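You operate a simulated robot arm through the tools that you are given. There is no shell and no other tool.

You run a simulated robot arm. Do the job below in one go: nothing can be reset, and whatever is moved stays where it is left.

TASK
Wipe the oil smear off the disc on the rubber block, then wax a patch in its middle.
Fine: the green table's blue rag for the smear, its felt pad loaded at the blue wax tin; both go back. Set down upright: felt pad. A coat counts when it lies all over at full strength: go over it till it gets no stronger. What is to be rubbed or washed off counts as gone when no trace of it is left.

Only the result counts: the job must be done as asked and must still hold three seconds after the hand-in. Knocking over, shifting, dropping, spilling or breaking anything else fails it.

THE ROBOT
A 6-joint arm with a three-finger gripper, fixed in place. Base frame: the origin is at the foot of the arm, x ahead of it, y to its left, z up. Lengths are in m, angles in degrees, forces in N, time in s.
Its first joint turns from -166.0 to 166.0 degrees. Payload 4.89 kg.
The tool frame sits at the grasp point between the pads (the TCP): z along the fingers, y along the line on which they close. The tips reach 0.03 m beyond it. The gripper opens to 0.164 m. The gripper's body begins 0.125 m behind the TCP.
Orientation is that of the tool frame in the base frame, as a unit quaternion [w, x, y, z]. With the fingers straight down and closing along the base's y, the tool's x points along the base's -x, its y along +y and its z along -z.

THE INTERFACE
- The arm moves only by the tool jog_arm. Its argument "plan" is a list of rows, each a list of 7 numbers: the opening, from 0 (shut) to 1 (fully open), then the shift along the base's x, y, z in m, then the turn, a rotation vector about the base's x, y, z in degrees. In form: [[grip, tx, ty, tz, ax, ay, az], ...]. A call has 1 to 20 rows; each row is the pose to reach, as a shift and turn from the pose commanded when the call began. A row lasts 0.2 s, in which the tool goes at most 0.05 m and 8.6 degrees; a call with a longer step from one row to the next is refused whole, and so is a gripper value outside its range. A pose out of reach is approached as far as the arm can. The call stops where the force on the tool passes 50 N (or 10 N more than at its start, if that is more) or the arm is blocked; 0.2 s more then pass. The fingers move at their own pace (about 0.108 m/s each) and stop on an object; they squeeze with about 37 N. The grip force told is the motor's: it shows also when the fingers shut on nothing. Time passes only in rows, and 0.2 s behind the last, so rows that repeat a pose let the fingers close. It gives the time, the measured TCP pose, the force on the tool (base axes), the opening and the grip force at its end, in the units of the frame above (readings bear some noise), with the torque about the TCP (base axes, N m) and any sound that the robot's microphone picked up.
- Cameras (640 x 400 px; columns grow to the right, rows downward): "scene" is fixed at [0.4015, -0.6521, 1.4368]; the picture's right is [0.81, -0.59, 0.00], its down [-0.39, -0.54, -0.75] and it looks along [0.44, 0.61, -0.66] (base axes); focal length 339 px, centre (320, 200). "wrist" rides on the gripper at [0.076, -0.002, -0.152] in the tool frame; the picture's right is [0.02, 1.00, 0.00], its down [-0.88, 0.02, -0.47] and it looks along [-0.47, 0.01, 0.88] (tool axes); focal length 247 px, centre (320, 200). There is no depth. A picture from a camera that has moved, and an enlarged one, comes with that camera's place and axes in the base frame and with its lens.
- snapshot(camera): a new picture of that camera. No time passes.
- move_column(by): slides the trunk up (or, below 0, down) by that many m; the arm rides with it, the base frame stays. It gives what a move gives, with no picture.
- enlarge(camera, box): a new picture of the part [left, top, right, bottom] of that camera's present view, enlarged. No time passes.
- sign_off(): hands the job in; it is judged then, once.

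Nothing tells you positions but the pictures and the camera data. Unless the task says otherwise, let go and move clear before handing in.

The tools are called after "Request:" by a JSON object that holds its "fn" and its "kwargs". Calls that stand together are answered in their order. jog_arm: Moves the arm, as the interface text tells. Its arguments: {"type":"object","properties":{"plan":{"type":"array"}},"required":["plan"]} The other tools are called the same way: move_column (by) slides the trunk up or down; snapshot (camera) takes a picture; enlarge (camera, box) takes an enlarged picture of a part of a camera's view; sign_off () hands the job in.

At the start:

```text
time_s: 0.0
tcp_pos: [0.561, -0.2898, 1.1688]
tool_rot: [0.0, 0.0, 1.0, 0.001]
wrist_force: [-0.5, 0.7, -0.2]
moment: [-0.04, -0.01, 0.0]
width: 0.1638
grasp_force: 0.1
trunk travel left (down, up): [-0.175, 0.215]
```

scene: 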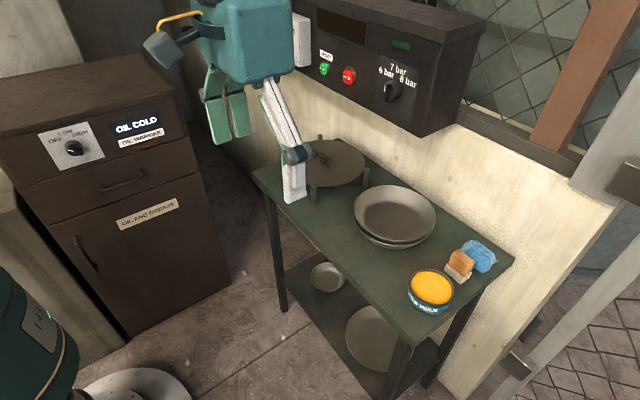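
wrist: 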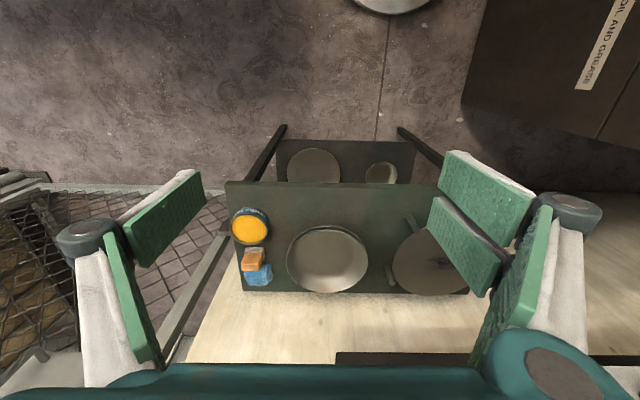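

I see a green table carrying a disc on a block (far left end), a dish/pan, a yellow wax tin with blue label, an orange/white felt pad and a blue rag. I'll take enlarged views first to locate everything.

Request:
{"fn": "enlarge", "kwargs": {"camera": "scene", "box": [240, 120, 400, 220]}}

Request:
{"fn": "enlarge", "kwargs": {"camera": "scene", "box": [380, 220, 540, 320]}}

Request:
{"fn": "enlarge", "kwargs": {"camera": "wrist", "box": [200, 170, 500, 310]}}

Request:
{"fn": "enlarge", "kwargs": {"camera": "scene", "box": [300, 160, 460, 260]}}

```text
4.00 times, centred on (320, 170) of scene
camera zoom: at [0.4015, -0.6521, 1.4368], right [0.81, -0.59, 0.0], down [-0.39, -0.54, -0.75], along [0.44, 0.61, -0.66], focal length 1356 px, centre (320, 320)
```

zoom: 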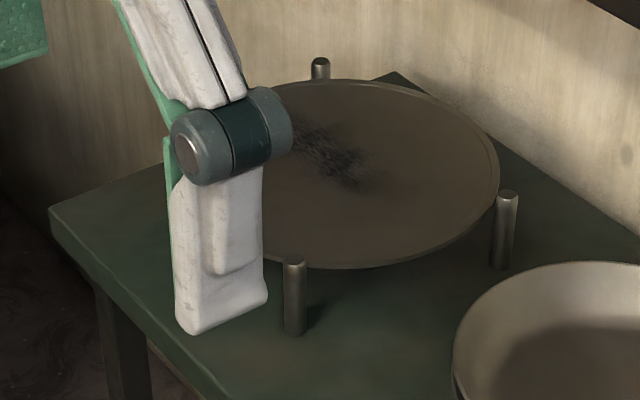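

```text
4.00 times, centred on (460, 270) of scene
camera zoom: at [0.4015, -0.6521, 1.4368], right [0.81, -0.59, 0.0], down [-0.39, -0.54, -0.75], along [0.44, 0.61, -0.66], focal length 1356 px, centre (-240, -80)
```

zoom: 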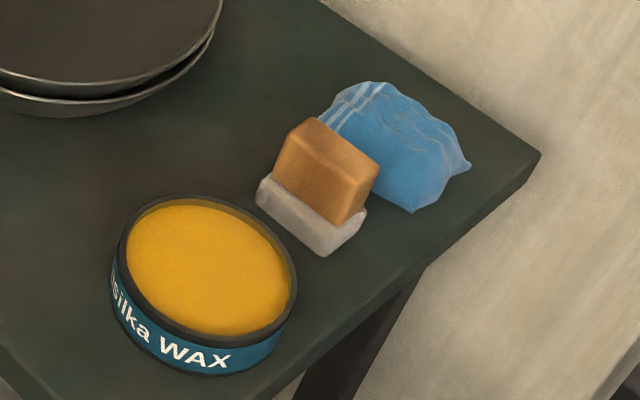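

```text
2.13 times, centred on (350, 240) of wrist
camera zoom: at [0.4831, -0.29, 1.3212], right [-0.02, 1.0, 0.0], down [0.88, 0.02, 0.47], along [0.47, 0.01, -0.88], focal length 527 px, centre (256, 115)
```

zoom: 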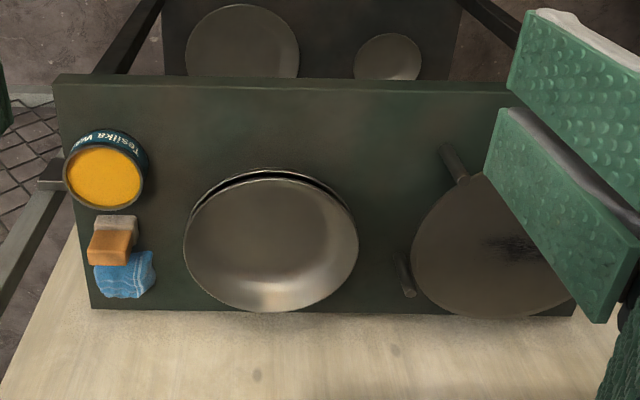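

```text
4.00 times, centred on (380, 210) of scene
camera zoom: at [0.4015, -0.6521, 1.4368], right [0.81, -0.59, 0.0], down [-0.39, -0.54, -0.75], along [0.44, 0.61, -0.66], focal length 1356 px, centre (80, 160)
```

zoom: 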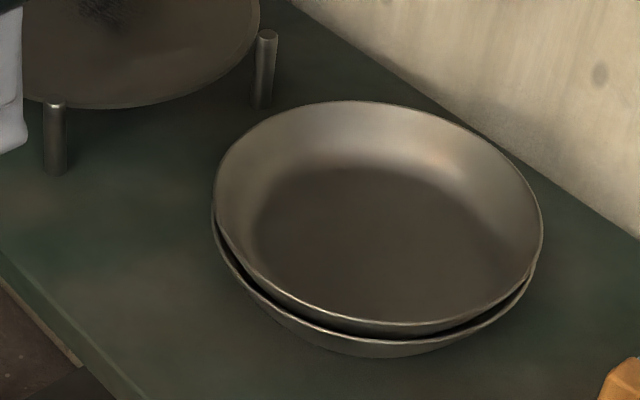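

The rag sits at about (1.01, -0.45, 0.80), the tin top at (0.83, -0.455, 0.83), and the disc near (0.87, 0.0, 0.85). I'll move the arm (fingers shut) for clearer views of the disc.

Request:
{"fn": "jog_arm", "kwargs": {"plan": [[0.5, 0, 0.04, 0, 0, 0, 0], [0.2, 0, 0.08, 0, 0, 0, 0], [0, 0, 0.12, 0, 0, 0, 0], [0, 0, 0.16, 0, 0, 0, 0], [0, 0, 0.2, 0, 0, 0, 0], [0, 0, 0.24, 0, 0, 0, 0], [0, 0, 0.27, 0, 0, 0, 0], [0, 0, 0.27, 0, 0, 0, 0]]}}

Request:
{"fn": "snapshot", "kwargs": {"camera": "wrist"}}

Request:
{"fn": "snapshot", "kwargs": {"camera": "scene"}}

```text
time_s: 1.8
tcp_pos: [0.5604, -0.0186, 1.1676]
tool_rot: [0.0, 0.0, 1.0, 0.0]
wrist_force: [0.0, 0.0, 0.2]
moment: [0.02, 0.0, 0.01]
width: 0.0
grasp_force: 36.9
trunk travel left (down, up): [-0.175, 0.215]
```

```text
taken
camera wrist: at [0.4828, -0.0199, 1.321], right [-0.02, 1.0, 0.0], down [0.88, 0.02, 0.47], along [0.47, 0.01, -0.88], focal length 247 px, centre (320, 200)
```

wrist: 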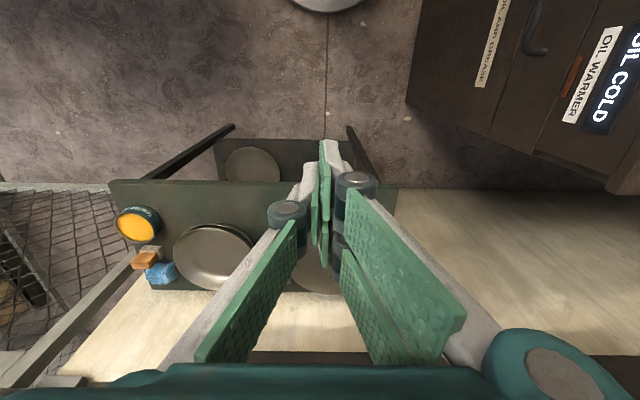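

```text
taken
```

scene: 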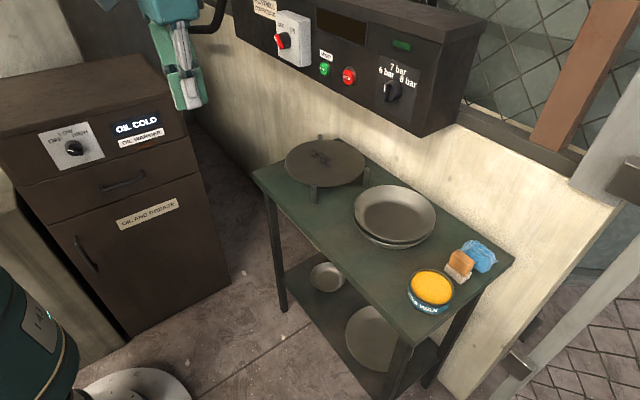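

The scene view of the disc is clear now; I'll enlarge it and open the fingers for the wrist view.

Request:
{"fn": "enlarge", "kwargs": {"camera": "scene", "box": [262, 125, 390, 205]}}

Request:
{"fn": "enlarge", "kwargs": {"camera": "scene", "box": [200, 0, 456, 160]}}

Request:
{"fn": "jog_arm", "kwargs": {"plan": [[0.5, 0, 0.0, 0.0, 0, 0, 0], [1.0, 0, 0.0, 0.0, 0, 0, 0], [1.0, 0, 0.0, 0.0, 0, 0, 0], [1.0, 0, 0.0, 0.0, 0, 0, 0]]}}

Request:
{"fn": "snapshot", "kwargs": {"camera": "wrist"}}

```text
5.00 times, centred on (326, 165) of scene
camera zoom: at [0.4015, -0.6521, 1.4368], right [0.81, -0.59, 0.0], down [-0.39, -0.54, -0.75], along [0.44, 0.61, -0.66], focal length 1694 px, centre (290, 375)
```

zoom: 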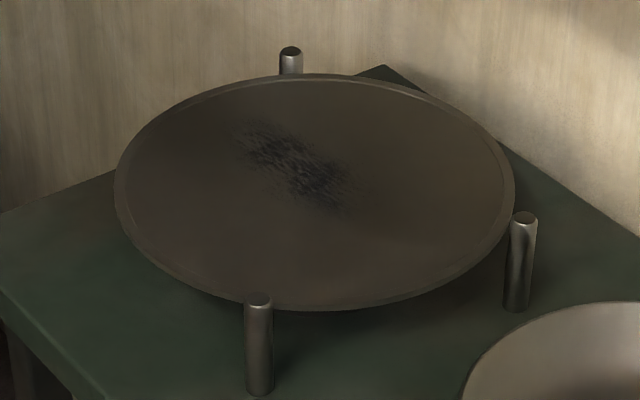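

```text
2.50 times, centred on (328, 80) of scene
camera zoom: at [0.4015, -0.6521, 1.4368], right [0.81, -0.59, 0.0], down [-0.39, -0.54, -0.75], along [0.44, 0.61, -0.66], focal length 847 px, centre (300, 500)
```

zoom: 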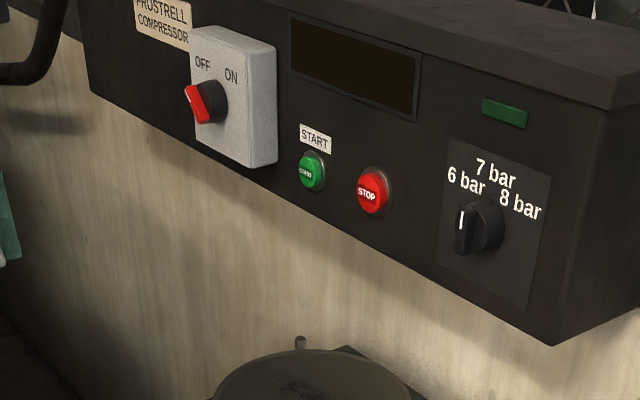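

```text
time_s: 2.8
tcp_pos: [0.5595, -0.0199, 1.168]
tool_rot: [0.0, 0.0, 1.0, 0.0]
wrist_force: [0.0, 0.3, -0.4]
moment: [-0.02, 0.01, 0.01]
width: 0.1641
grasp_force: 0.1
trunk travel left (down, up): [-0.175, 0.215]
```

```text
taken
camera wrist: at [0.4829, -0.0203, 1.321], right [-0.02, 1.0, 0.0], down [0.88, 0.02, 0.47], along [0.47, 0.01, -0.88], focal length 247 px, centre (320, 200)
```

wrist: 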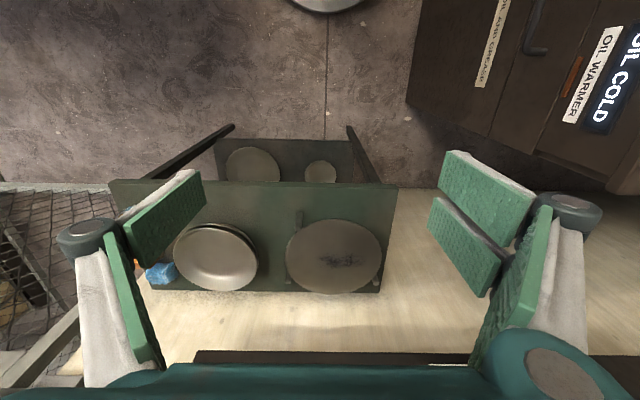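

Request:
{"fn": "enlarge", "kwargs": {"camera": "wrist", "box": [270, 190, 414, 310]}}

Request:
{"fn": "enlarge", "kwargs": {"camera": "wrist", "box": [100, 110, 420, 310]}}

```text
3.33 times, centred on (342, 250) of wrist
camera zoom: at [0.4829, -0.0203, 1.321], right [-0.02, 1.0, 0.0], down [0.88, 0.02, 0.47], along [0.47, 0.01, -0.88], focal length 823 px, centre (247, 33)
```

zoom: 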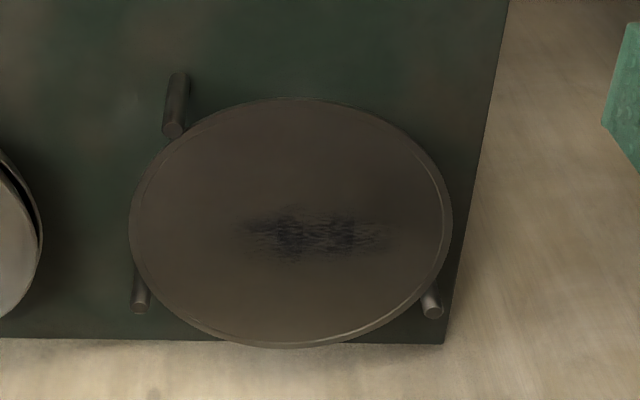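

```text
2.00 times, centred on (260, 210) of wrist
camera zoom: at [0.4829, -0.0203, 1.321], right [-0.02, 1.0, 0.0], down [0.88, 0.02, 0.47], along [0.47, 0.01, -0.88], focal length 494 px, centre (440, 180)
```

zoom: 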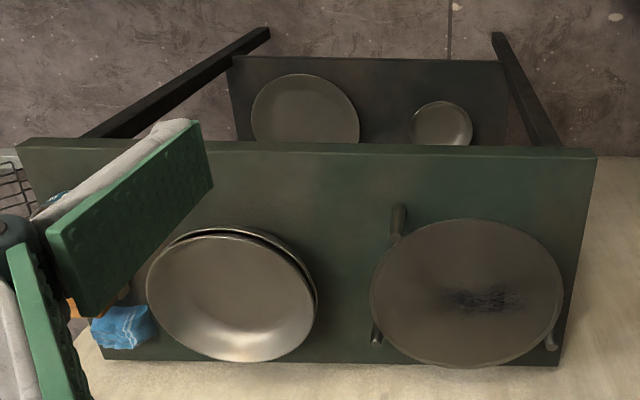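

The disc's centre is at about (0.905, 0.02, 0.85) with radius 0.12, held between short posts that rise about 1.5 cm above it. A control panel overhangs it from x≈0.97 upward of z≈1.04. Next I go over to the tin/pad/rag corner for a closer look.

Request:
{"fn": "jog_arm", "kwargs": {"plan": [[1, 0.02, -0.035, -0.014, 0, 0, 0], [1, 0.04, -0.07, -0.028, 0, 0, 0], [1, 0.06, -0.105, -0.042, 0, 0, 0], [1, 0.08, -0.14, -0.056, 0, 0, 0], [1, 0.1, -0.175, -0.07, 0, 0, 0], [1, 0.12, -0.21, -0.084, 0, 0, 0], [1, 0.14, -0.245, -0.098, 0, 0, 0], [1, 0.16, -0.28, -0.112, 0, 0, 0], [1, 0.18, -0.315, -0.126, 0, 0, 0], [1, 0.2, -0.35, -0.14, 0, 0, 0], [1, 0.22, -0.385, -0.154, 0, 0, 0], [1, 0.24, -0.42, -0.168, 0, 0, 0], [1, 0.24, -0.42, -0.168, 0, 0, 0]]}}

Request:
{"fn": "snapshot", "kwargs": {"camera": "wrist"}}

Request:
{"fn": "snapshot", "kwargs": {"camera": "scene"}}

```text
time_s: 5.6
tcp_pos: [0.8011, -0.4403, 0.9992]
tool_rot: [0.0, 0.0, 1.0, 0.0]
wrist_force: [0.2, 0.1, -0.6]
moment: [0.01, 0.07, 0.01]
width: 0.1637
grasp_force: 0.1
trunk travel left (down, up): [-0.175, 0.215]
```

```text
taken
camera wrist: at [0.7235, -0.4412, 1.1521], right [-0.02, 1.0, 0.0], down [0.88, 0.02, 0.47], along [0.47, 0.01, -0.88], focal length 247 px, centre (320, 200)
```

wrist: 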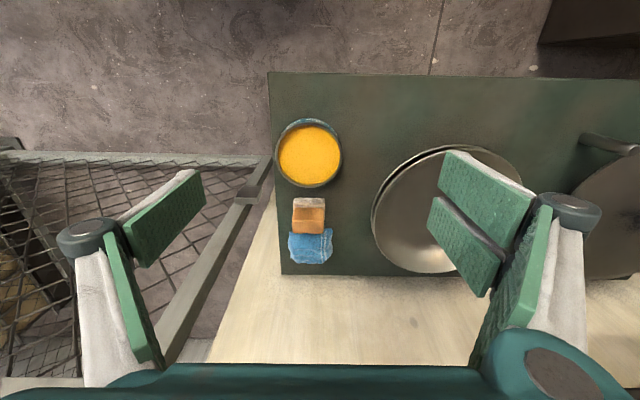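

```text
taken
```

scene: 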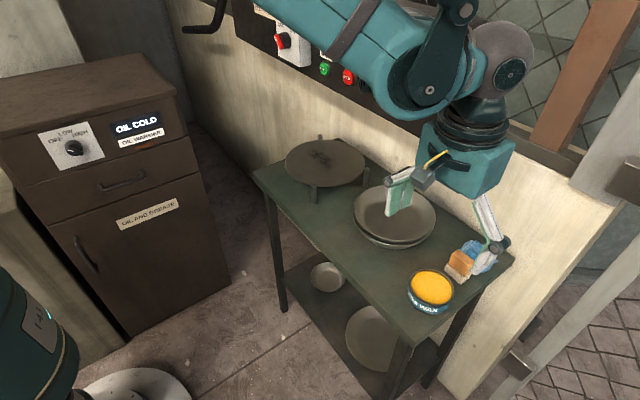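

I have a clear top view of tin, pad and rag; enlarging for accurate positions.

Request:
{"fn": "enlarge", "kwargs": {"camera": "wrist", "box": [260, 180, 372, 280]}}

Request:
{"fn": "enlarge", "kwargs": {"camera": "wrist", "box": [230, 80, 390, 180]}}

Request:
{"fn": "enlarge", "kwargs": {"camera": "scene", "box": [400, 225, 528, 325]}}

```text
4.00 times, centred on (316, 230) of wrist
camera zoom: at [0.7235, -0.4412, 1.1521], right [-0.02, 1.0, 0.0], down [0.88, 0.02, 0.47], along [0.47, 0.01, -0.88], focal length 988 px, centre (336, 80)
```

zoom: 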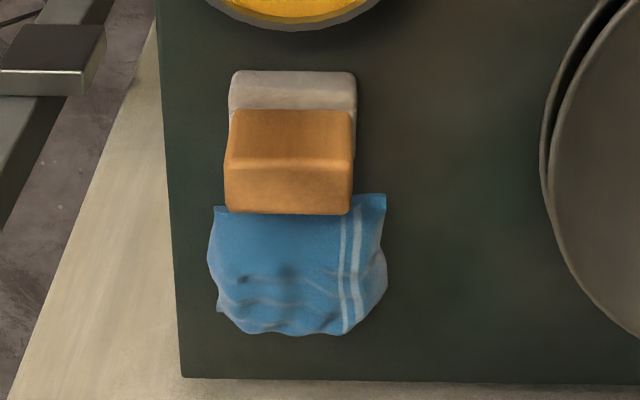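

```text
4.00 times, centred on (310, 130) of wrist
camera zoom: at [0.7235, -0.4412, 1.1521], right [-0.02, 1.0, 0.0], down [0.88, 0.02, 0.47], along [0.47, 0.01, -0.88], focal length 988 px, centre (360, 480)
```

zoom: 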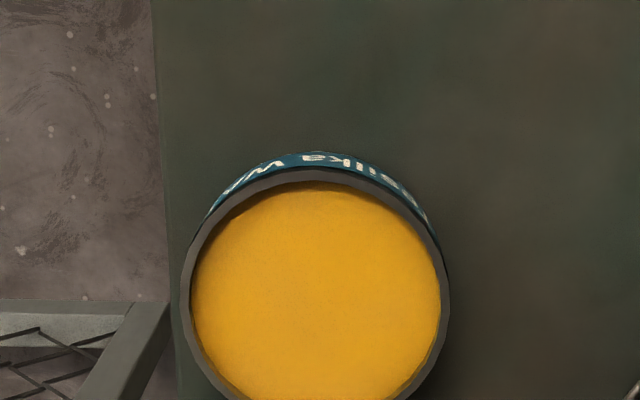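

```text
4.00 times, centred on (464, 275) of scene
camera zoom: at [0.4015, -0.6521, 1.4368], right [0.81, -0.59, 0.0], down [-0.39, -0.54, -0.75], along [0.44, 0.61, -0.66], focal length 1356 px, centre (-256, -100)
```

zoom: 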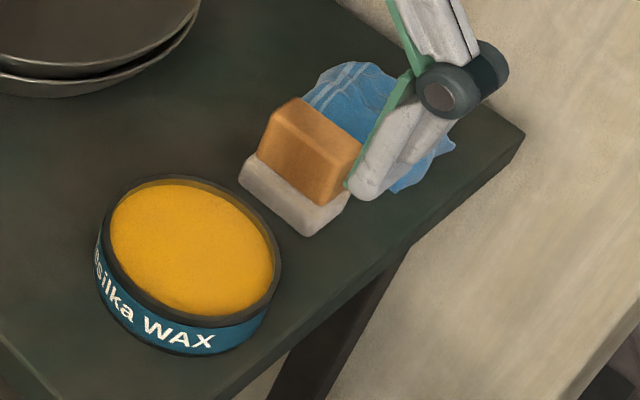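

I'll zoom further on the pad from both cameras to get its size.

Request:
{"fn": "enlarge", "kwargs": {"camera": "scene", "box": [450, 238, 514, 288]}}

Request:
{"fn": "enlarge", "kwargs": {"camera": "wrist", "box": [278, 190, 342, 240]}}

Request:
{"fn": "enlarge", "kwargs": {"camera": "wrist", "box": [262, 105, 358, 195]}}

```text
8.00 times, centred on (482, 263) of scene
camera zoom: at [0.4015, -0.6521, 1.4368], right [0.81, -0.59, 0.0], down [-0.39, -0.54, -0.75], along [0.44, 0.61, -0.66], focal length 2711 px, centre (-976, -304)
```

zoom: 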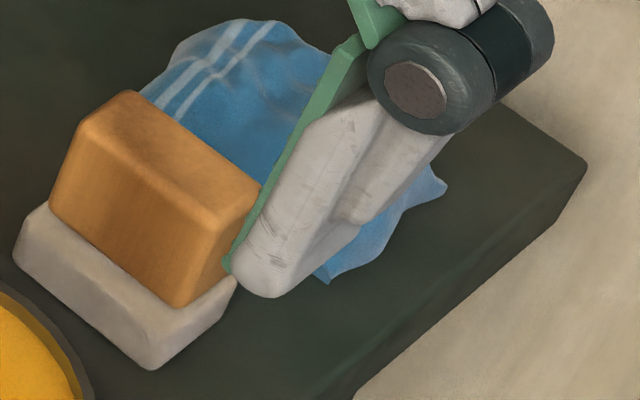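

```text
8.00 times, centred on (310, 215) of wrist
camera zoom: at [0.7235, -0.4412, 1.1521], right [-0.02, 1.0, 0.0], down [0.88, 0.02, 0.47], along [0.47, 0.01, -0.88], focal length 1976 px, centre (400, 80)
```

zoom: 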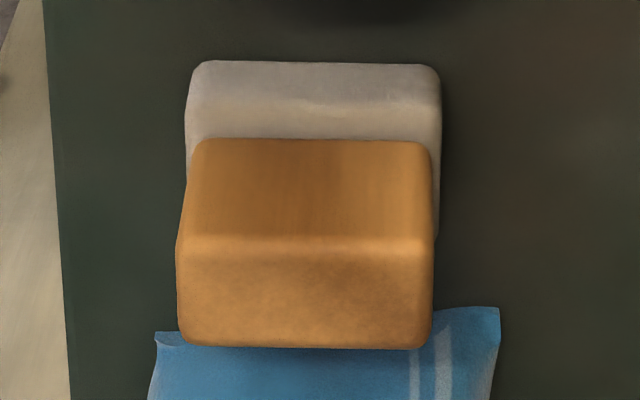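

```text
4.44 times, centred on (310, 150) of wrist
camera zoom: at [0.7235, -0.4412, 1.1521], right [-0.02, 1.0, 0.0], down [0.88, 0.02, 0.47], along [0.47, 0.01, -0.88], focal length 1098 px, centre (364, 422)
```

zoom: 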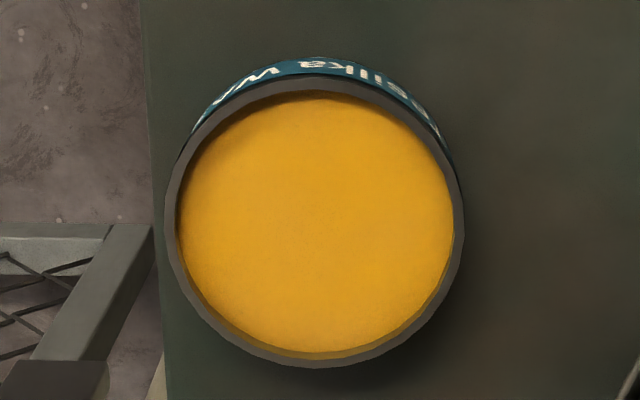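

The table top is at z≈0.80; felt pad (handle 0.045 wide in y, x≈0.915–0.94, top z≈0.853) is centred at y≈-0.454, and the rag is centred at about (1.006, -0.452). Both lie beyond vertical reach, so I'll tilt the tool 30° outward and test the reach above the rag.

Request:
{"fn": "jog_arm", "kwargs": {"plan": [[1, 0.0, 0, 0.01, 0, -7.5, 0], [1, 0.0, 0, 0.02, 0, -15, 0], [1, 0.0, -0.004, 0.02, 0, -22.5, 0], [1, 0.0, -0.008, 0.02, 0, -30, 0], [1, 0.04, -0.01, 0.02, 0, -30, 0], [1, 0.08, -0.012, 0.01, 0, -30, 0], [1, 0.12, -0.012, 0.0, 0, -30, 0], [1, 0.16, -0.012, -0.01, 0, -30, 0], [1, 0.16, -0.012, -0.01, 0, -30, 0]]}}

Request:
{"fn": "snapshot", "kwargs": {"camera": "wrist"}}

Request:
{"fn": "snapshot", "kwargs": {"camera": "scene"}}

```text
time_s: 7.6
tcp_pos: [0.9607, -0.4514, 0.9901]
tool_rot: [0.258, 0.0, 0.966, 0.0]
wrist_force: [1.2, 0.9, -0.9]
moment: [-0.02, 0.03, -0.02]
width: 0.1638
grasp_force: 0.0
trunk travel left (down, up): [-0.175, 0.215]
```

```text
taken
camera wrist: at [0.8182, -0.4514, 1.084], right [-0.02, 1.0, -0.01], down [0.53, 0.02, 0.85], along [0.85, 0.01, -0.53], focal length 247 px, centre (320, 200)
```

wrist: 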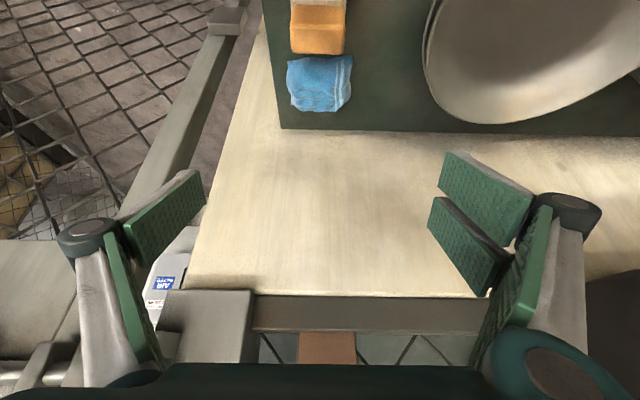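

```text
taken
```

scene: 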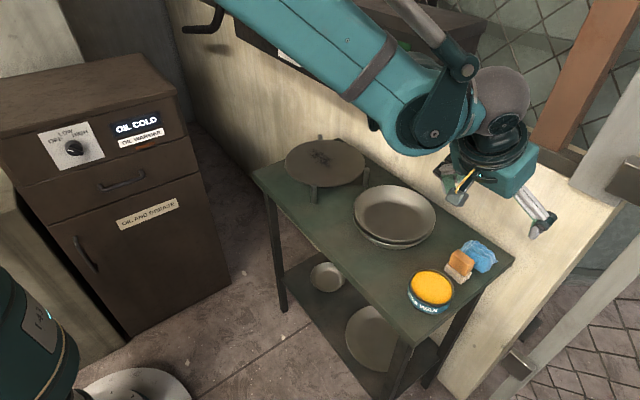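

Reach is fine with the tilt. I'll enlarge the rag from here.

Request:
{"fn": "enlarge", "kwargs": {"camera": "wrist", "box": [270, 0, 398, 130]}}

Request:
{"fn": "enlarge", "kwargs": {"camera": "scene", "box": [440, 230, 520, 290]}}

```text
3.08 times, centred on (334, 65) of wrist
camera zoom: at [0.8182, -0.4514, 1.084], right [-0.02, 1.0, -0.01], down [0.53, 0.02, 0.85], along [0.85, 0.01, -0.53], focal length 760 px, centre (277, 615)
```

zoom: 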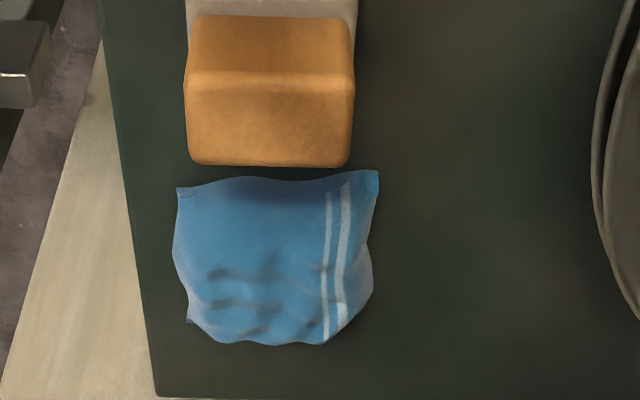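

```text
6.67 times, centred on (480, 260) of scene
camera zoom: at [0.4015, -0.6521, 1.4368], right [0.81, -0.59, 0.0], down [-0.39, -0.54, -0.75], along [0.44, 0.61, -0.66], focal length 2259 px, centre (-747, -200)
```

zoom: 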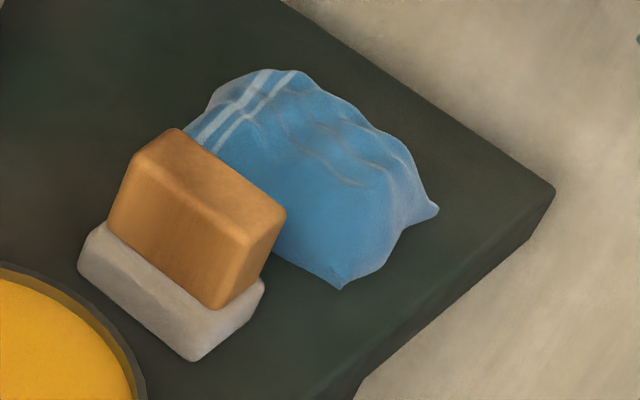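

The rag spans x 0.975–1.04, y −0.49…−0.41 and is about 3 cm high. I'll descend over it with the fingers open to 0.11 m, stopping above the table to check.

Request:
{"fn": "jog_arm", "kwargs": {"plan": [[0.67, 0.025, 0, -0.02, 0, -30, 0], [0.67, 0.046, 0, -0.05, 0, -30, 0], [0.67, 0.046, 0, -0.08, 0, -30, 0], [0.67, 0.046, 0, -0.11, 0, -30, 0], [0.67, 0.046, 0, -0.13, 0, -30, 0], [0.67, 0.046, 0, -0.13, 0, -30, 0]]}}

Request:
{"fn": "snapshot", "kwargs": {"camera": "scene"}}

Request:
{"fn": "snapshot", "kwargs": {"camera": "wrist"}}

```text
refused: row 1 steps farther than a row can; nothing moved
```

```text
taken
```

scene: 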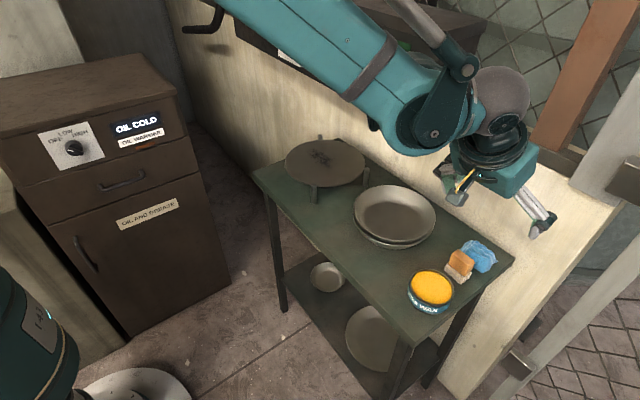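

```text
taken
camera wrist: at [0.8182, -0.4514, 1.084], right [-0.02, 1.0, -0.01], down [0.53, 0.02, 0.85], along [0.85, 0.01, -0.53], focal length 247 px, centre (320, 200)
```

wrist: 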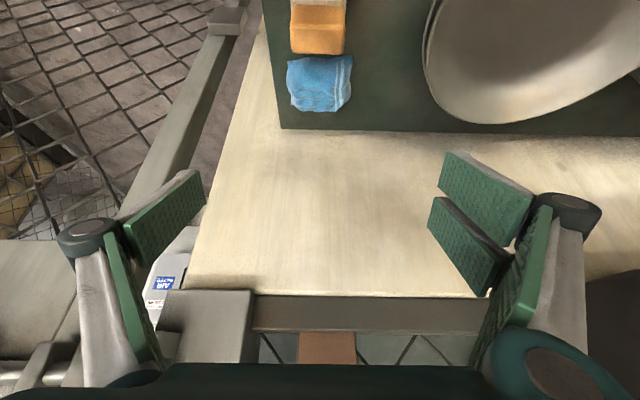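

Turns are relative to the call's start, so I keep zero turn and descend.

Request:
{"fn": "jog_arm", "kwargs": {"plan": [[0.67, 0.025, 0, -0.02, 0, 0, 0], [0.67, 0.046, 0, -0.05, 0, 0, 0], [0.67, 0.046, 0, -0.08, 0, 0, 0], [0.67, 0.046, 0, -0.11, 0, 0, 0], [0.67, 0.046, 0, -0.13, 0, 0, 0], [0.67, 0.046, 0, -0.13, 0, 0, 0]]}}

Request:
{"fn": "enlarge", "kwargs": {"camera": "scene", "box": [400, 200, 560, 300]}}

Request:
{"fn": "snapshot", "kwargs": {"camera": "wrist"}}

```text
time_s: 9.0
tcp_pos: [1.0051, -0.4512, 0.8603]
tool_rot: [0.258, 0.0, 0.966, 0.001]
wrist_force: [-0.1, 0.4, -0.3]
moment: [0.03, -0.01, 0.04]
width: 0.1099
grasp_force: 0.1
trunk travel left (down, up): [-0.175, 0.215]
```

```text
4.00 times, centred on (480, 250) of scene
camera zoom: at [0.4015, -0.6521, 1.4368], right [0.81, -0.59, 0.0], down [-0.39, -0.54, -0.75], along [0.44, 0.61, -0.66], focal length 1356 px, centre (-320, 0)
```

zoom: 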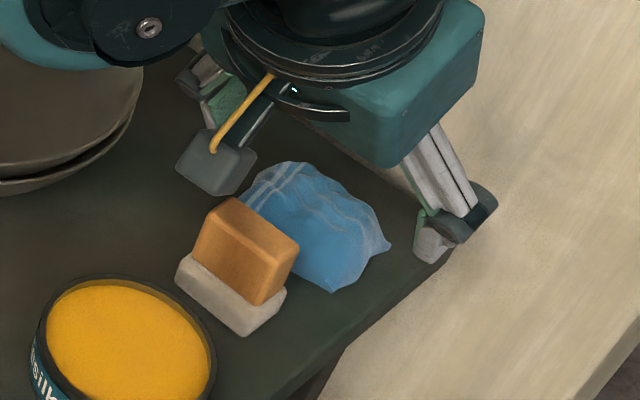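

```text
taken
camera wrist: at [0.863, -0.4524, 0.9546], right [-0.02, 1.0, -0.01], down [0.53, 0.02, 0.85], along [0.85, 0.01, -0.53], focal length 247 px, centre (320, 200)
```

wrist: 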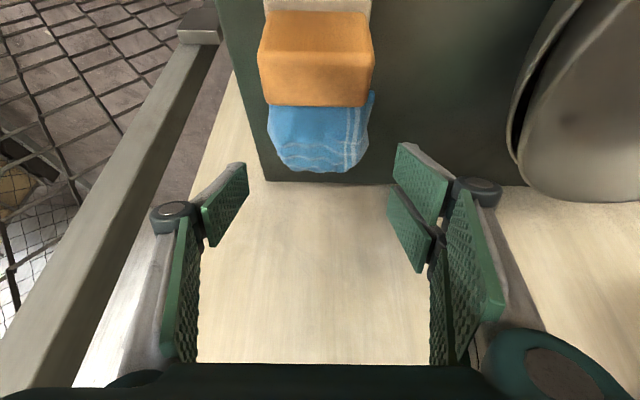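

The open fingers straddle the rag cleanly. I'll lower another 2.2 cm in small steps, watching force.

Request:
{"fn": "jog_arm", "kwargs": {"plan": [[0.67, 0, 0, -0.01, 0, 0, 0], [0.67, 0, 0, -0.016, 0, 0, 0], [0.67, 0, 0, -0.02, 0, 0, 0], [0.67, 0, 0, -0.022, 0, 0, 0], [0.67, 0, 0, -0.022, 0, 0, 0]]}}

Request:
{"fn": "enlarge", "kwargs": {"camera": "scene", "box": [440, 220, 536, 280]}}

Request:
{"fn": "enlarge", "kwargs": {"camera": "wrist", "box": [200, 80, 456, 240]}}

```text
time_s: 10.2
tcp_pos: [1.0075, -0.452, 0.8382]
tool_rot: [0.259, 0.0, 0.966, 0.0]
wrist_force: [0.7, -0.3, -1.1]
moment: [0.01, 0.01, -0.01]
width: 0.1099
grasp_force: 0.1
trunk travel left (down, up): [-0.175, 0.215]
```

```text
6.67 times, centred on (488, 250) of scene
camera zoom: at [0.4015, -0.6521, 1.4368], right [0.81, -0.59, 0.0], down [-0.39, -0.54, -0.75], along [0.44, 0.61, -0.66], focal length 2259 px, centre (-800, -133)
```

zoom: 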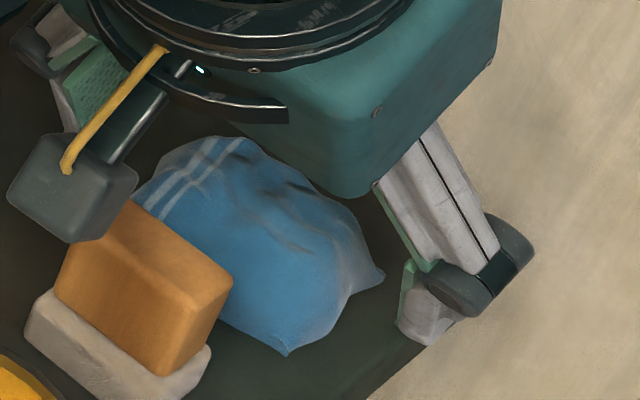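

```text
2.50 times, centred on (328, 160) of wrist
camera zoom: at [0.8633, -0.4519, 0.9323], right [-0.02, 1.0, -0.01], down [0.53, 0.02, 0.85], along [0.85, 0.01, -0.53], focal length 617 px, centre (300, 300)
```

zoom: 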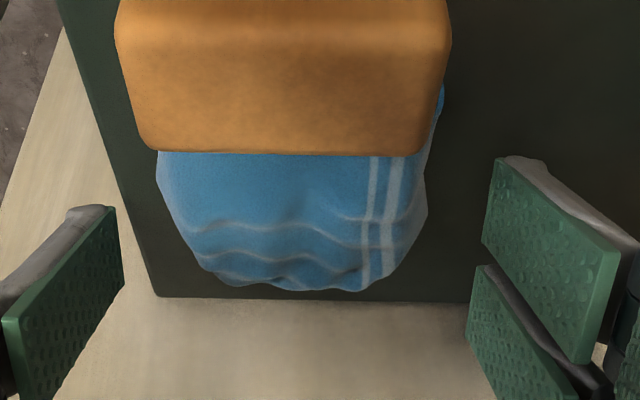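

Fingers bracket the rag with no contact. I'll shift 5 mm back, lower 2 mm, and close.

Request:
{"fn": "jog_arm", "kwargs": {"plan": [[0.67, -0.005, 0, -0.002, 0, 0, 0], [0.5, -0.005, 0, -0.002, 0, 0, 0], [0.35, -0.005, 0, -0.002, 0, 0, 0], [0.2, -0.005, 0, -0.002, 0, 0, 0], [0.0, -0.005, 0, -0.002, 0, 0, 0], [0.0, -0.005, 0, -0.002, 0, 0, 0], [0.0, -0.005, 0, -0.002, 0, 0, 0]]}}

Request:
{"fn": "enlarge", "kwargs": {"camera": "scene", "box": [440, 220, 536, 280]}}

Request:
{"fn": "enlarge", "kwargs": {"camera": "wrist", "box": [200, 80, 456, 240]}}

```text
time_s: 11.1
tcp_pos: [1.0025, -0.4467, 0.8399]
tool_rot: [0.26, -0.001, 0.966, 0.002]
wrist_force: [-7.2, 10.0, 28.4]
moment: [0.74, 0.43, 0.21]
width: 0.0596
grasp_force: 33.5
trunk travel left (down, up): [-0.175, 0.215]
stopped in row 4: the force on the tool passed its limit at 57 N (the readings are from after the stop); the commanded pose is now the measured one
```

```text
6.67 times, centred on (488, 250) of scene
camera zoom: at [0.4015, -0.6521, 1.4368], right [0.81, -0.59, 0.0], down [-0.39, -0.54, -0.75], along [0.44, 0.61, -0.66], focal length 2259 px, centre (-800, -133)
```

zoom: 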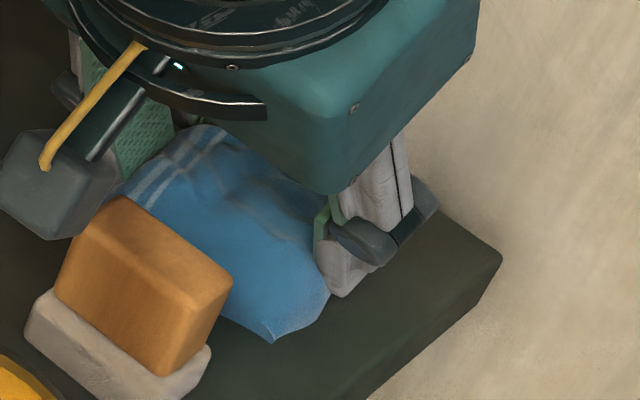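

```text
2.50 times, centred on (328, 160) of wrist
camera zoom: at [0.8582, -0.448, 0.9337], right [-0.02, 1.0, -0.01], down [0.52, 0.02, 0.85], along [0.85, 0.01, -0.52], focal length 617 px, centre (300, 300)
```

zoom: 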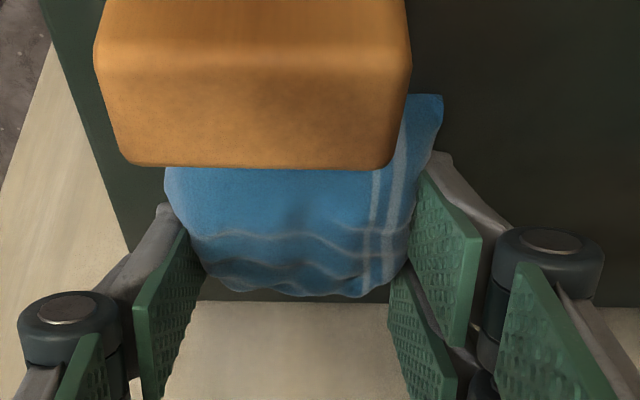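

The fingers are on the rag (width 6 cm) but the tips press on the table. I'll raise a few millimetres while keeping the squeeze and check.

Request:
{"fn": "jog_arm", "kwargs": {"plan": [[0.1, 0, 0, 0.002, 0, 0, 0], [0.0, 0, 0, 0.003, 0, 0, 0], [0.0, 0, 0, 0.003, 0, 0, 0]]}}

Request:
{"fn": "enlarge", "kwargs": {"camera": "scene", "box": [440, 220, 536, 280]}}

```text
time_s: 11.9
tcp_pos: [1.0019, -0.4491, 0.8415]
tool_rot: [0.259, 0.0, 0.966, 0.002]
wrist_force: [1.4, 2.0, 6.2]
moment: [0.15, -0.08, -0.02]
width: 0.0594
grasp_force: 36.8
trunk travel left (down, up): [-0.175, 0.215]
```

```text
6.67 times, centred on (488, 250) of scene
camera zoom: at [0.4015, -0.6521, 1.4368], right [0.81, -0.59, 0.0], down [-0.39, -0.54, -0.75], along [0.44, 0.61, -0.66], focal length 2259 px, centre (-800, -133)
```

zoom: 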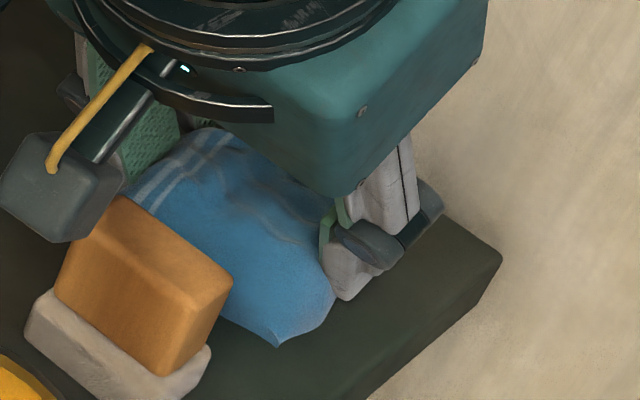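

The rag holds at 6 cm width with about 37 N. I'll lift it slowly 4 cm and check.

Request:
{"fn": "jog_arm", "kwargs": {"plan": [[0.0, 0, 0, 0.005, 0, 0, 0], [0.0, 0, 0, 0.012, 0, 0, 0], [0.0, 0, 0, 0.024, 0, 0, 0], [0.0, 0, 0, 0.04, 0, 0, 0], [0.0, 0, 0, 0.04, 0, 0, 0]]}}

Request:
{"fn": "enlarge", "kwargs": {"camera": "scene", "box": [432, 200, 544, 270]}}

Request:
{"fn": "snapshot", "kwargs": {"camera": "wrist"}}

```text
time_s: 13.1
tcp_pos: [1.0021, -0.4476, 0.8805]
tool_rot: [0.258, -0.001, 0.966, 0.003]
wrist_force: [0.4, 0.4, -0.1]
moment: [0.02, 0.01, -0.04]
width: 0.0596
grasp_force: 37.0
trunk travel left (down, up): [-0.175, 0.215]
```

```text
5.71 times, centred on (488, 235) of scene
camera zoom: at [0.4015, -0.6521, 1.4368], right [0.81, -0.59, 0.0], down [-0.39, -0.54, -0.75], along [0.44, 0.61, -0.66], focal length 1936 px, centre (-640, 0)
```

zoom: 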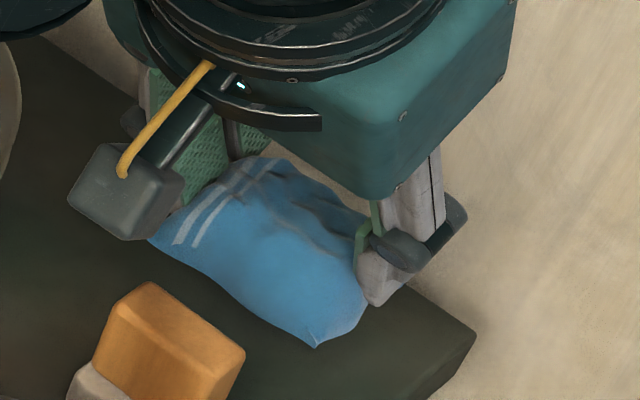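

```text
taken
camera wrist: at [0.8588, -0.4497, 0.9743], right [-0.02, 1.0, -0.01], down [0.53, 0.02, 0.85], along [0.85, 0.01, -0.53], focal length 247 px, centre (320, 200)
```

wrist: 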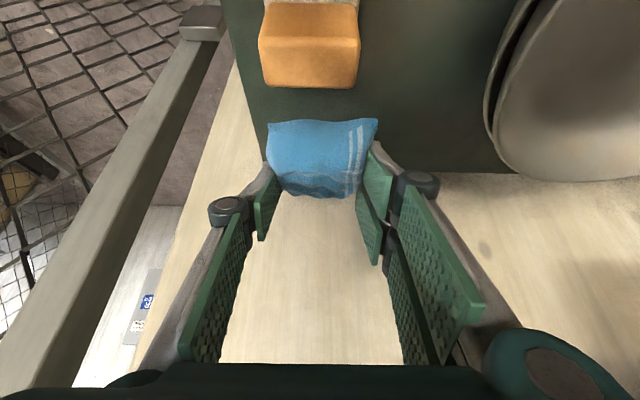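

The rag is lifted and secure. Now I carry it up and over the pan to above the disc.

Request:
{"fn": "jog_arm", "kwargs": {"plan": [[0, -0.02, 0, 0.035, 0, 0, 0], [0, -0.05, 0.01, 0.065, 0, 0, 0], [0, -0.075, 0.045, 0.08, 0, 0, 0], [0, -0.09, 0.085, 0.085, 0, 0, 0], [0, -0.1, 0.13, 0.085, 0, 0, 0], [0, -0.102, 0.175, 0.085, 0, 0, 0], [0, -0.102, 0.22, 0.085, 0, 0, 0], [0, -0.102, 0.265, 0.085, 0, 0, 0], [0, -0.102, 0.31, 0.085, 0, 0, 0], [0, -0.102, 0.355, 0.085, 0, 0, 0], [0, -0.102, 0.4, 0.085, 0, 0, 0], [0, -0.102, 0.44, 0.085, 0, 0, 0], [0, -0.102, 0.47, 0.085, 0, 0, 0], [0, -0.102, 0.483, 0.085, 0, 0, 0], [0, -0.102, 0.483, 0.085, 0, 0, 0]]}}

Request:
{"fn": "snapshot", "kwargs": {"camera": "scene"}}

Request:
{"fn": "snapshot", "kwargs": {"camera": "wrist"}}

```text
time_s: 16.3
tcp_pos: [0.9, 0.0348, 0.9656]
tool_rot: [0.259, 0.0, 0.966, 0.002]
wrist_force: [-0.1, 0.2, -1.3]
moment: [-0.01, 0.01, 0.0]
width: 0.0589
grasp_force: 37.1
trunk travel left (down, up): [-0.175, 0.215]
```

```text
taken
```

scene: 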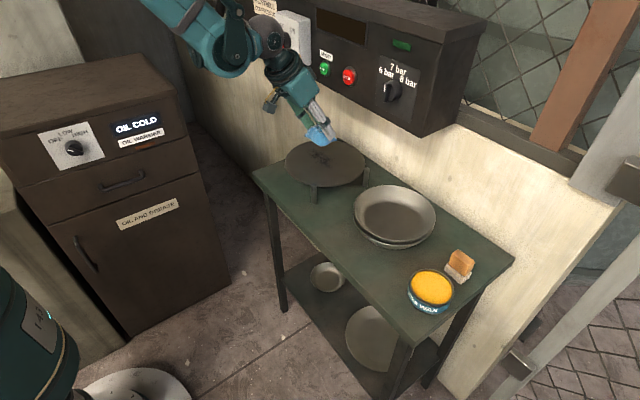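

```text
taken
camera wrist: at [0.7568, 0.0336, 1.0597], right [-0.02, 1.0, -0.01], down [0.53, 0.02, 0.85], along [0.85, 0.01, -0.53], focal length 247 px, centre (320, 200)
```

wrist: 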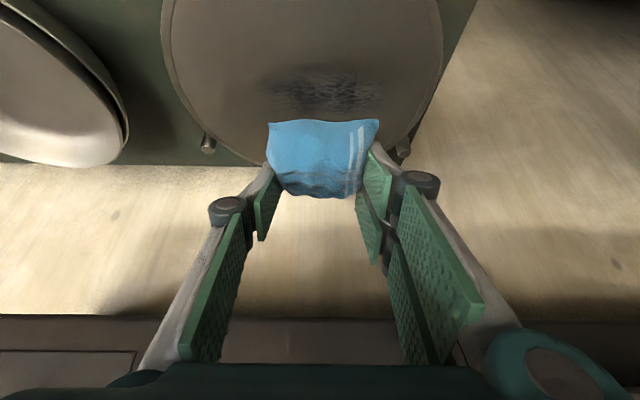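

Above the disc, with the smear visible beyond the rag in the wrist view. I'll zoom to pin down the smear and disc.

Request:
{"fn": "enlarge", "kwargs": {"camera": "wrist", "box": [150, 0, 470, 200]}}

Request:
{"fn": "enlarge", "kwargs": {"camera": "scene", "box": [262, 115, 390, 205]}}

```text
2.00 times, centred on (310, 100) of wrist
camera zoom: at [0.7568, 0.0336, 1.0597], right [-0.02, 1.0, -0.01], down [0.53, 0.02, 0.85], along [0.85, 0.01, -0.53], focal length 494 px, centre (340, 400)
```

zoom: 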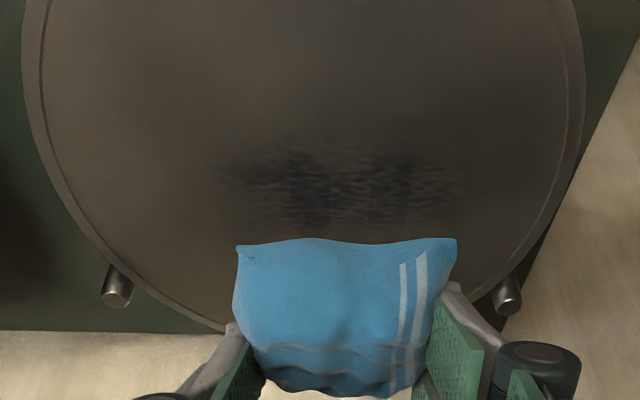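

```text
4.44 times, centred on (326, 160) of scene
camera zoom: at [0.4015, -0.6521, 1.4368], right [0.81, -0.59, 0.0], down [-0.39, -0.54, -0.75], along [0.44, 0.61, -0.66], focal length 1506 px, centre (293, 378)
```

zoom: 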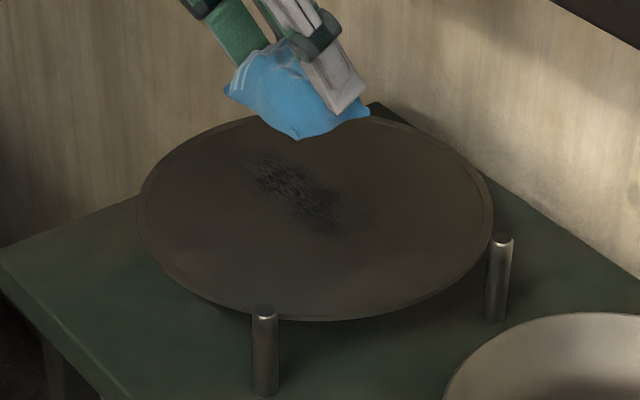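

The smear spans about x 0.873–0.928, y −0.03–0.10; the rag's footprint is centred ~5 mm ahead of the TCP. Descending toward the disc in careful steps.

Request:
{"fn": "jog_arm", "kwargs": {"plan": [[0, -0.005, 0, -0.03, 0, 0, 0], [0, -0.005, 0, -0.05, 0, 0, 0], [0, -0.005, 0, -0.058, 0, 0, 0], [0, -0.005, 0, -0.062, 0, 0, 0], [0, -0.005, 0, -0.062, 0, 0, 0]]}}

Request:
{"fn": "enlarge", "kwargs": {"camera": "scene", "box": [262, 115, 390, 205]}}

```text
time_s: 17.5
tcp_pos: [0.8951, 0.0346, 0.9042]
tool_rot: [0.259, -0.002, 0.966, 0.003]
wrist_force: [0.2, -0.4, -0.9]
moment: [0.01, -0.01, 0.0]
width: 0.0594
grasp_force: 36.9
trunk travel left (down, up): [-0.175, 0.215]
```

```text
4.44 times, centred on (326, 160) of scene
camera zoom: at [0.4015, -0.6521, 1.4368], right [0.81, -0.59, 0.0], down [-0.39, -0.54, -0.75], along [0.44, 0.61, -0.66], focal length 1506 px, centre (293, 378)
```

zoom: 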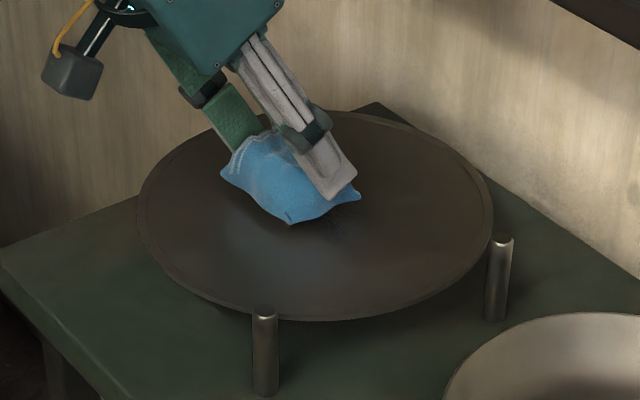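

No contact yet, rag close above the disc. Stepping down in 2–3 mm increments.

Request:
{"fn": "jog_arm", "kwargs": {"plan": [[0, 0, 0, -0.003, 0, 0, 0], [0, 0, 0, -0.006, 0, 0, 0], [0, 0, 0, -0.006, 0, 0, 0]]}}

```text
time_s: 18.3
tcp_pos: [0.8958, 0.0347, 0.8971]
tool_rot: [0.259, -0.001, 0.966, 0.003]
wrist_force: [0.7, 0.3, -0.6]
moment: [0.01, 0.01, 0.0]
width: 0.0588
grasp_force: 36.9
trunk travel left (down, up): [-0.175, 0.215]
```

Request:
{"fn": "jog_arm", "kwargs": {"plan": [[0, 0, 0, -0.002, 0, 0, 0], [0, 0, 0, -0.004, 0, 0, 0], [0, 0, 0, -0.004, 0, 0, 0]]}}

```text
time_s: 19.1
tcp_pos: [0.8948, 0.035, 0.8939]
tool_rot: [0.26, 0.0, 0.966, 0.002]
wrist_force: [-0.7, -0.2, 5.7]
moment: [-0.17, -0.11, 0.02]
width: 0.0589
grasp_force: 37.0
trunk travel left (down, up): [-0.175, 0.215]
```

Contact made at TCP z≈0.894 (about 6 N). I'll press slightly more and check.

Request:
{"fn": "jog_arm", "kwargs": {"plan": [[0, 0, 0, -0.001, 0, 0, 0], [0, 0, 0, -0.002, 0, 0, 0], [0, 0, 0, -0.002, 0, 0, 0]]}}

Request:
{"fn": "enlarge", "kwargs": {"camera": "scene", "box": [262, 115, 390, 205]}}

Request:
{"fn": "snapshot", "kwargs": {"camera": "wrist"}}

```text
time_s: 19.9
tcp_pos: [0.8951, 0.0341, 0.8934]
tool_rot: [0.261, 0.0, 0.965, 0.002]
wrist_force: [7.9, 0.0, 38.6]
moment: [-0.35, -0.22, -0.05]
width: 0.059
grasp_force: 37.3
trunk travel left (down, up): [-0.175, 0.215]
```

```text
4.44 times, centred on (326, 160) of scene
camera zoom: at [0.4015, -0.6521, 1.4368], right [0.81, -0.59, 0.0], down [-0.39, -0.54, -0.75], along [0.44, 0.61, -0.66], focal length 1506 px, centre (293, 378)
```

zoom: 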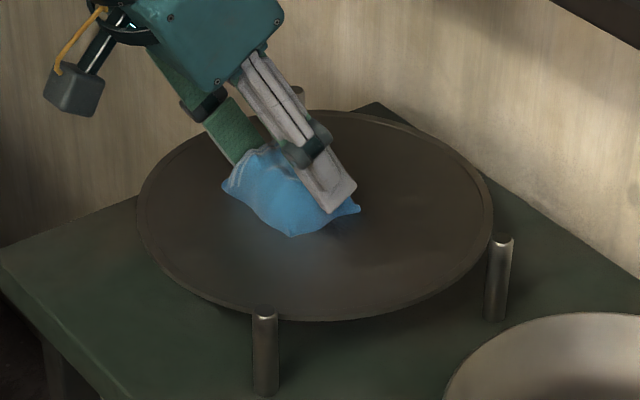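

```text
taken
camera wrist: at [0.7516, 0.0333, 0.9864], right [-0.02, 1.0, -0.01], down [0.52, 0.02, 0.85], along [0.85, 0.01, -0.52], focal length 247 px, centre (320, 200)
```

wrist: 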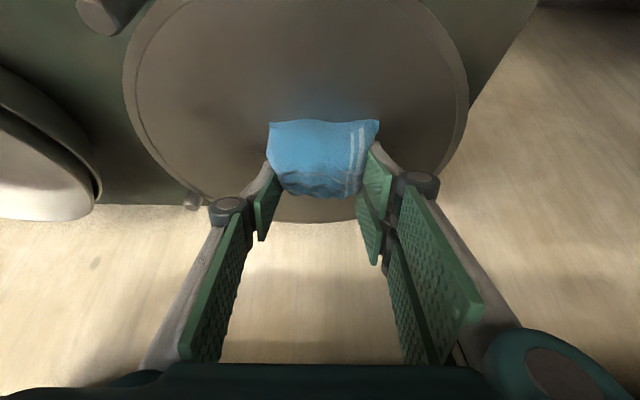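

Pressing is stiff (~16 N/mm), so I'll ease back 1.5 mm to around 13 N and sweep along y across the smear.

Request:
{"fn": "jog_arm", "kwargs": {"plan": [[0, 0, 0, 0.0015, 0, 0, 0], [0, 0, 0.015, 0.0015, 0, 0, 0], [0, 0, 0.03, 0.0015, 0, 0, 0], [0, 0, 0.045, 0.0015, 0, 0, 0], [0, 0, 0.052, 0.0015, 0, 0, 0]]}}

Request:
{"fn": "enlarge", "kwargs": {"camera": "scene", "box": [262, 115, 390, 205]}}

```text
time_s: 21.1
tcp_pos: [0.8957, 0.0873, 0.8937]
tool_rot: [0.258, 0.0, 0.966, 0.002]
wrist_force: [-1.2, -1.1, 6.6]
moment: [-0.12, -0.01, 0.01]
width: 0.0588
grasp_force: 37.0
trunk travel left (down, up): [-0.175, 0.215]
```

```text
4.44 times, centred on (326, 160) of scene
camera zoom: at [0.4015, -0.6521, 1.4368], right [0.81, -0.59, 0.0], down [-0.39, -0.54, -0.75], along [0.44, 0.61, -0.66], focal length 1506 px, centre (293, 378)
```

zoom: 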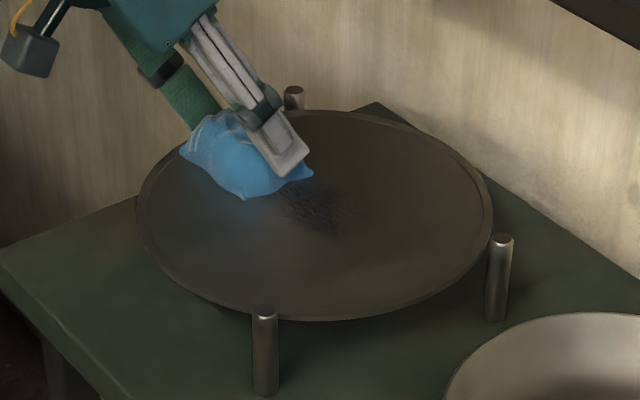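

Contact held at ~7 N; some smear remains on the −y side. Sweeping back and forth across its full length.

Request:
{"fn": "jog_arm", "kwargs": {"plan": [[0, 0, -0.01, -0.0004, 0, 0, 0], [0, 0, -0.025, -0.0004, 0, 0, 0], [0, 0, -0.04, -0.0004, 0, 0, 0], [0, 0, -0.055, -0.0004, 0, 0, 0], [0, 0, -0.07, -0.0004, 0, 0, 0], [0, 0, -0.085, -0.0004, 0, 0, 0], [0, 0, -0.1, -0.0004, 0, 0, 0], [0, 0, -0.112, -0.0004, 0, 0, 0], [0, 0, -0.1, -0.0004, 0, 0, 0], [0, 0, -0.085, -0.0004, 0, 0, 0], [0, 0, -0.07, -0.0004, 0, 0, 0], [0, 0, -0.055, -0.0004, 0, 0, 0], [0, 0, -0.04, -0.0004, 0, 0, 0], [0, 0, -0.025, -0.0004, 0, 0, 0], [0, 0, -0.01, -0.0004, 0, 0, 0], [0, 0, 0.0, -0.0004, 0, 0, 0]]}}

Request:
{"fn": "enlarge", "kwargs": {"camera": "scene", "box": [262, 115, 390, 205]}}

```text
time_s: 24.5
tcp_pos: [0.895, 0.087, 0.8931]
tool_rot: [0.259, 0.0, 0.966, 0.003]
wrist_force: [-1.1, -7.5, 18.6]
moment: [-0.36, 0.04, 0.02]
width: 0.059
grasp_force: 37.0
trunk travel left (down, up): [-0.175, 0.215]
```

```text
4.44 times, centred on (326, 160) of scene
camera zoom: at [0.4015, -0.6521, 1.4368], right [0.81, -0.59, 0.0], down [-0.39, -0.54, -0.75], along [0.44, 0.61, -0.66], focal length 1506 px, centre (293, 378)
```

zoom: 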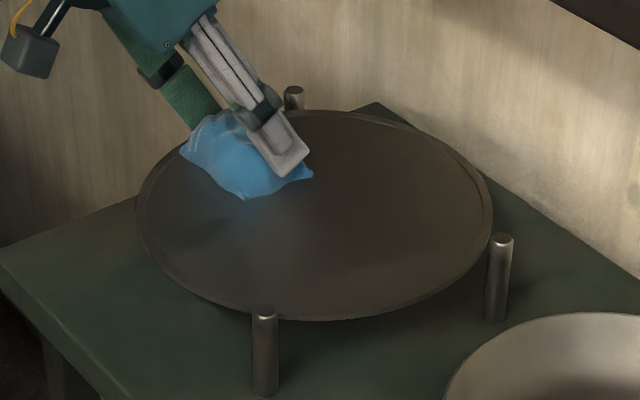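

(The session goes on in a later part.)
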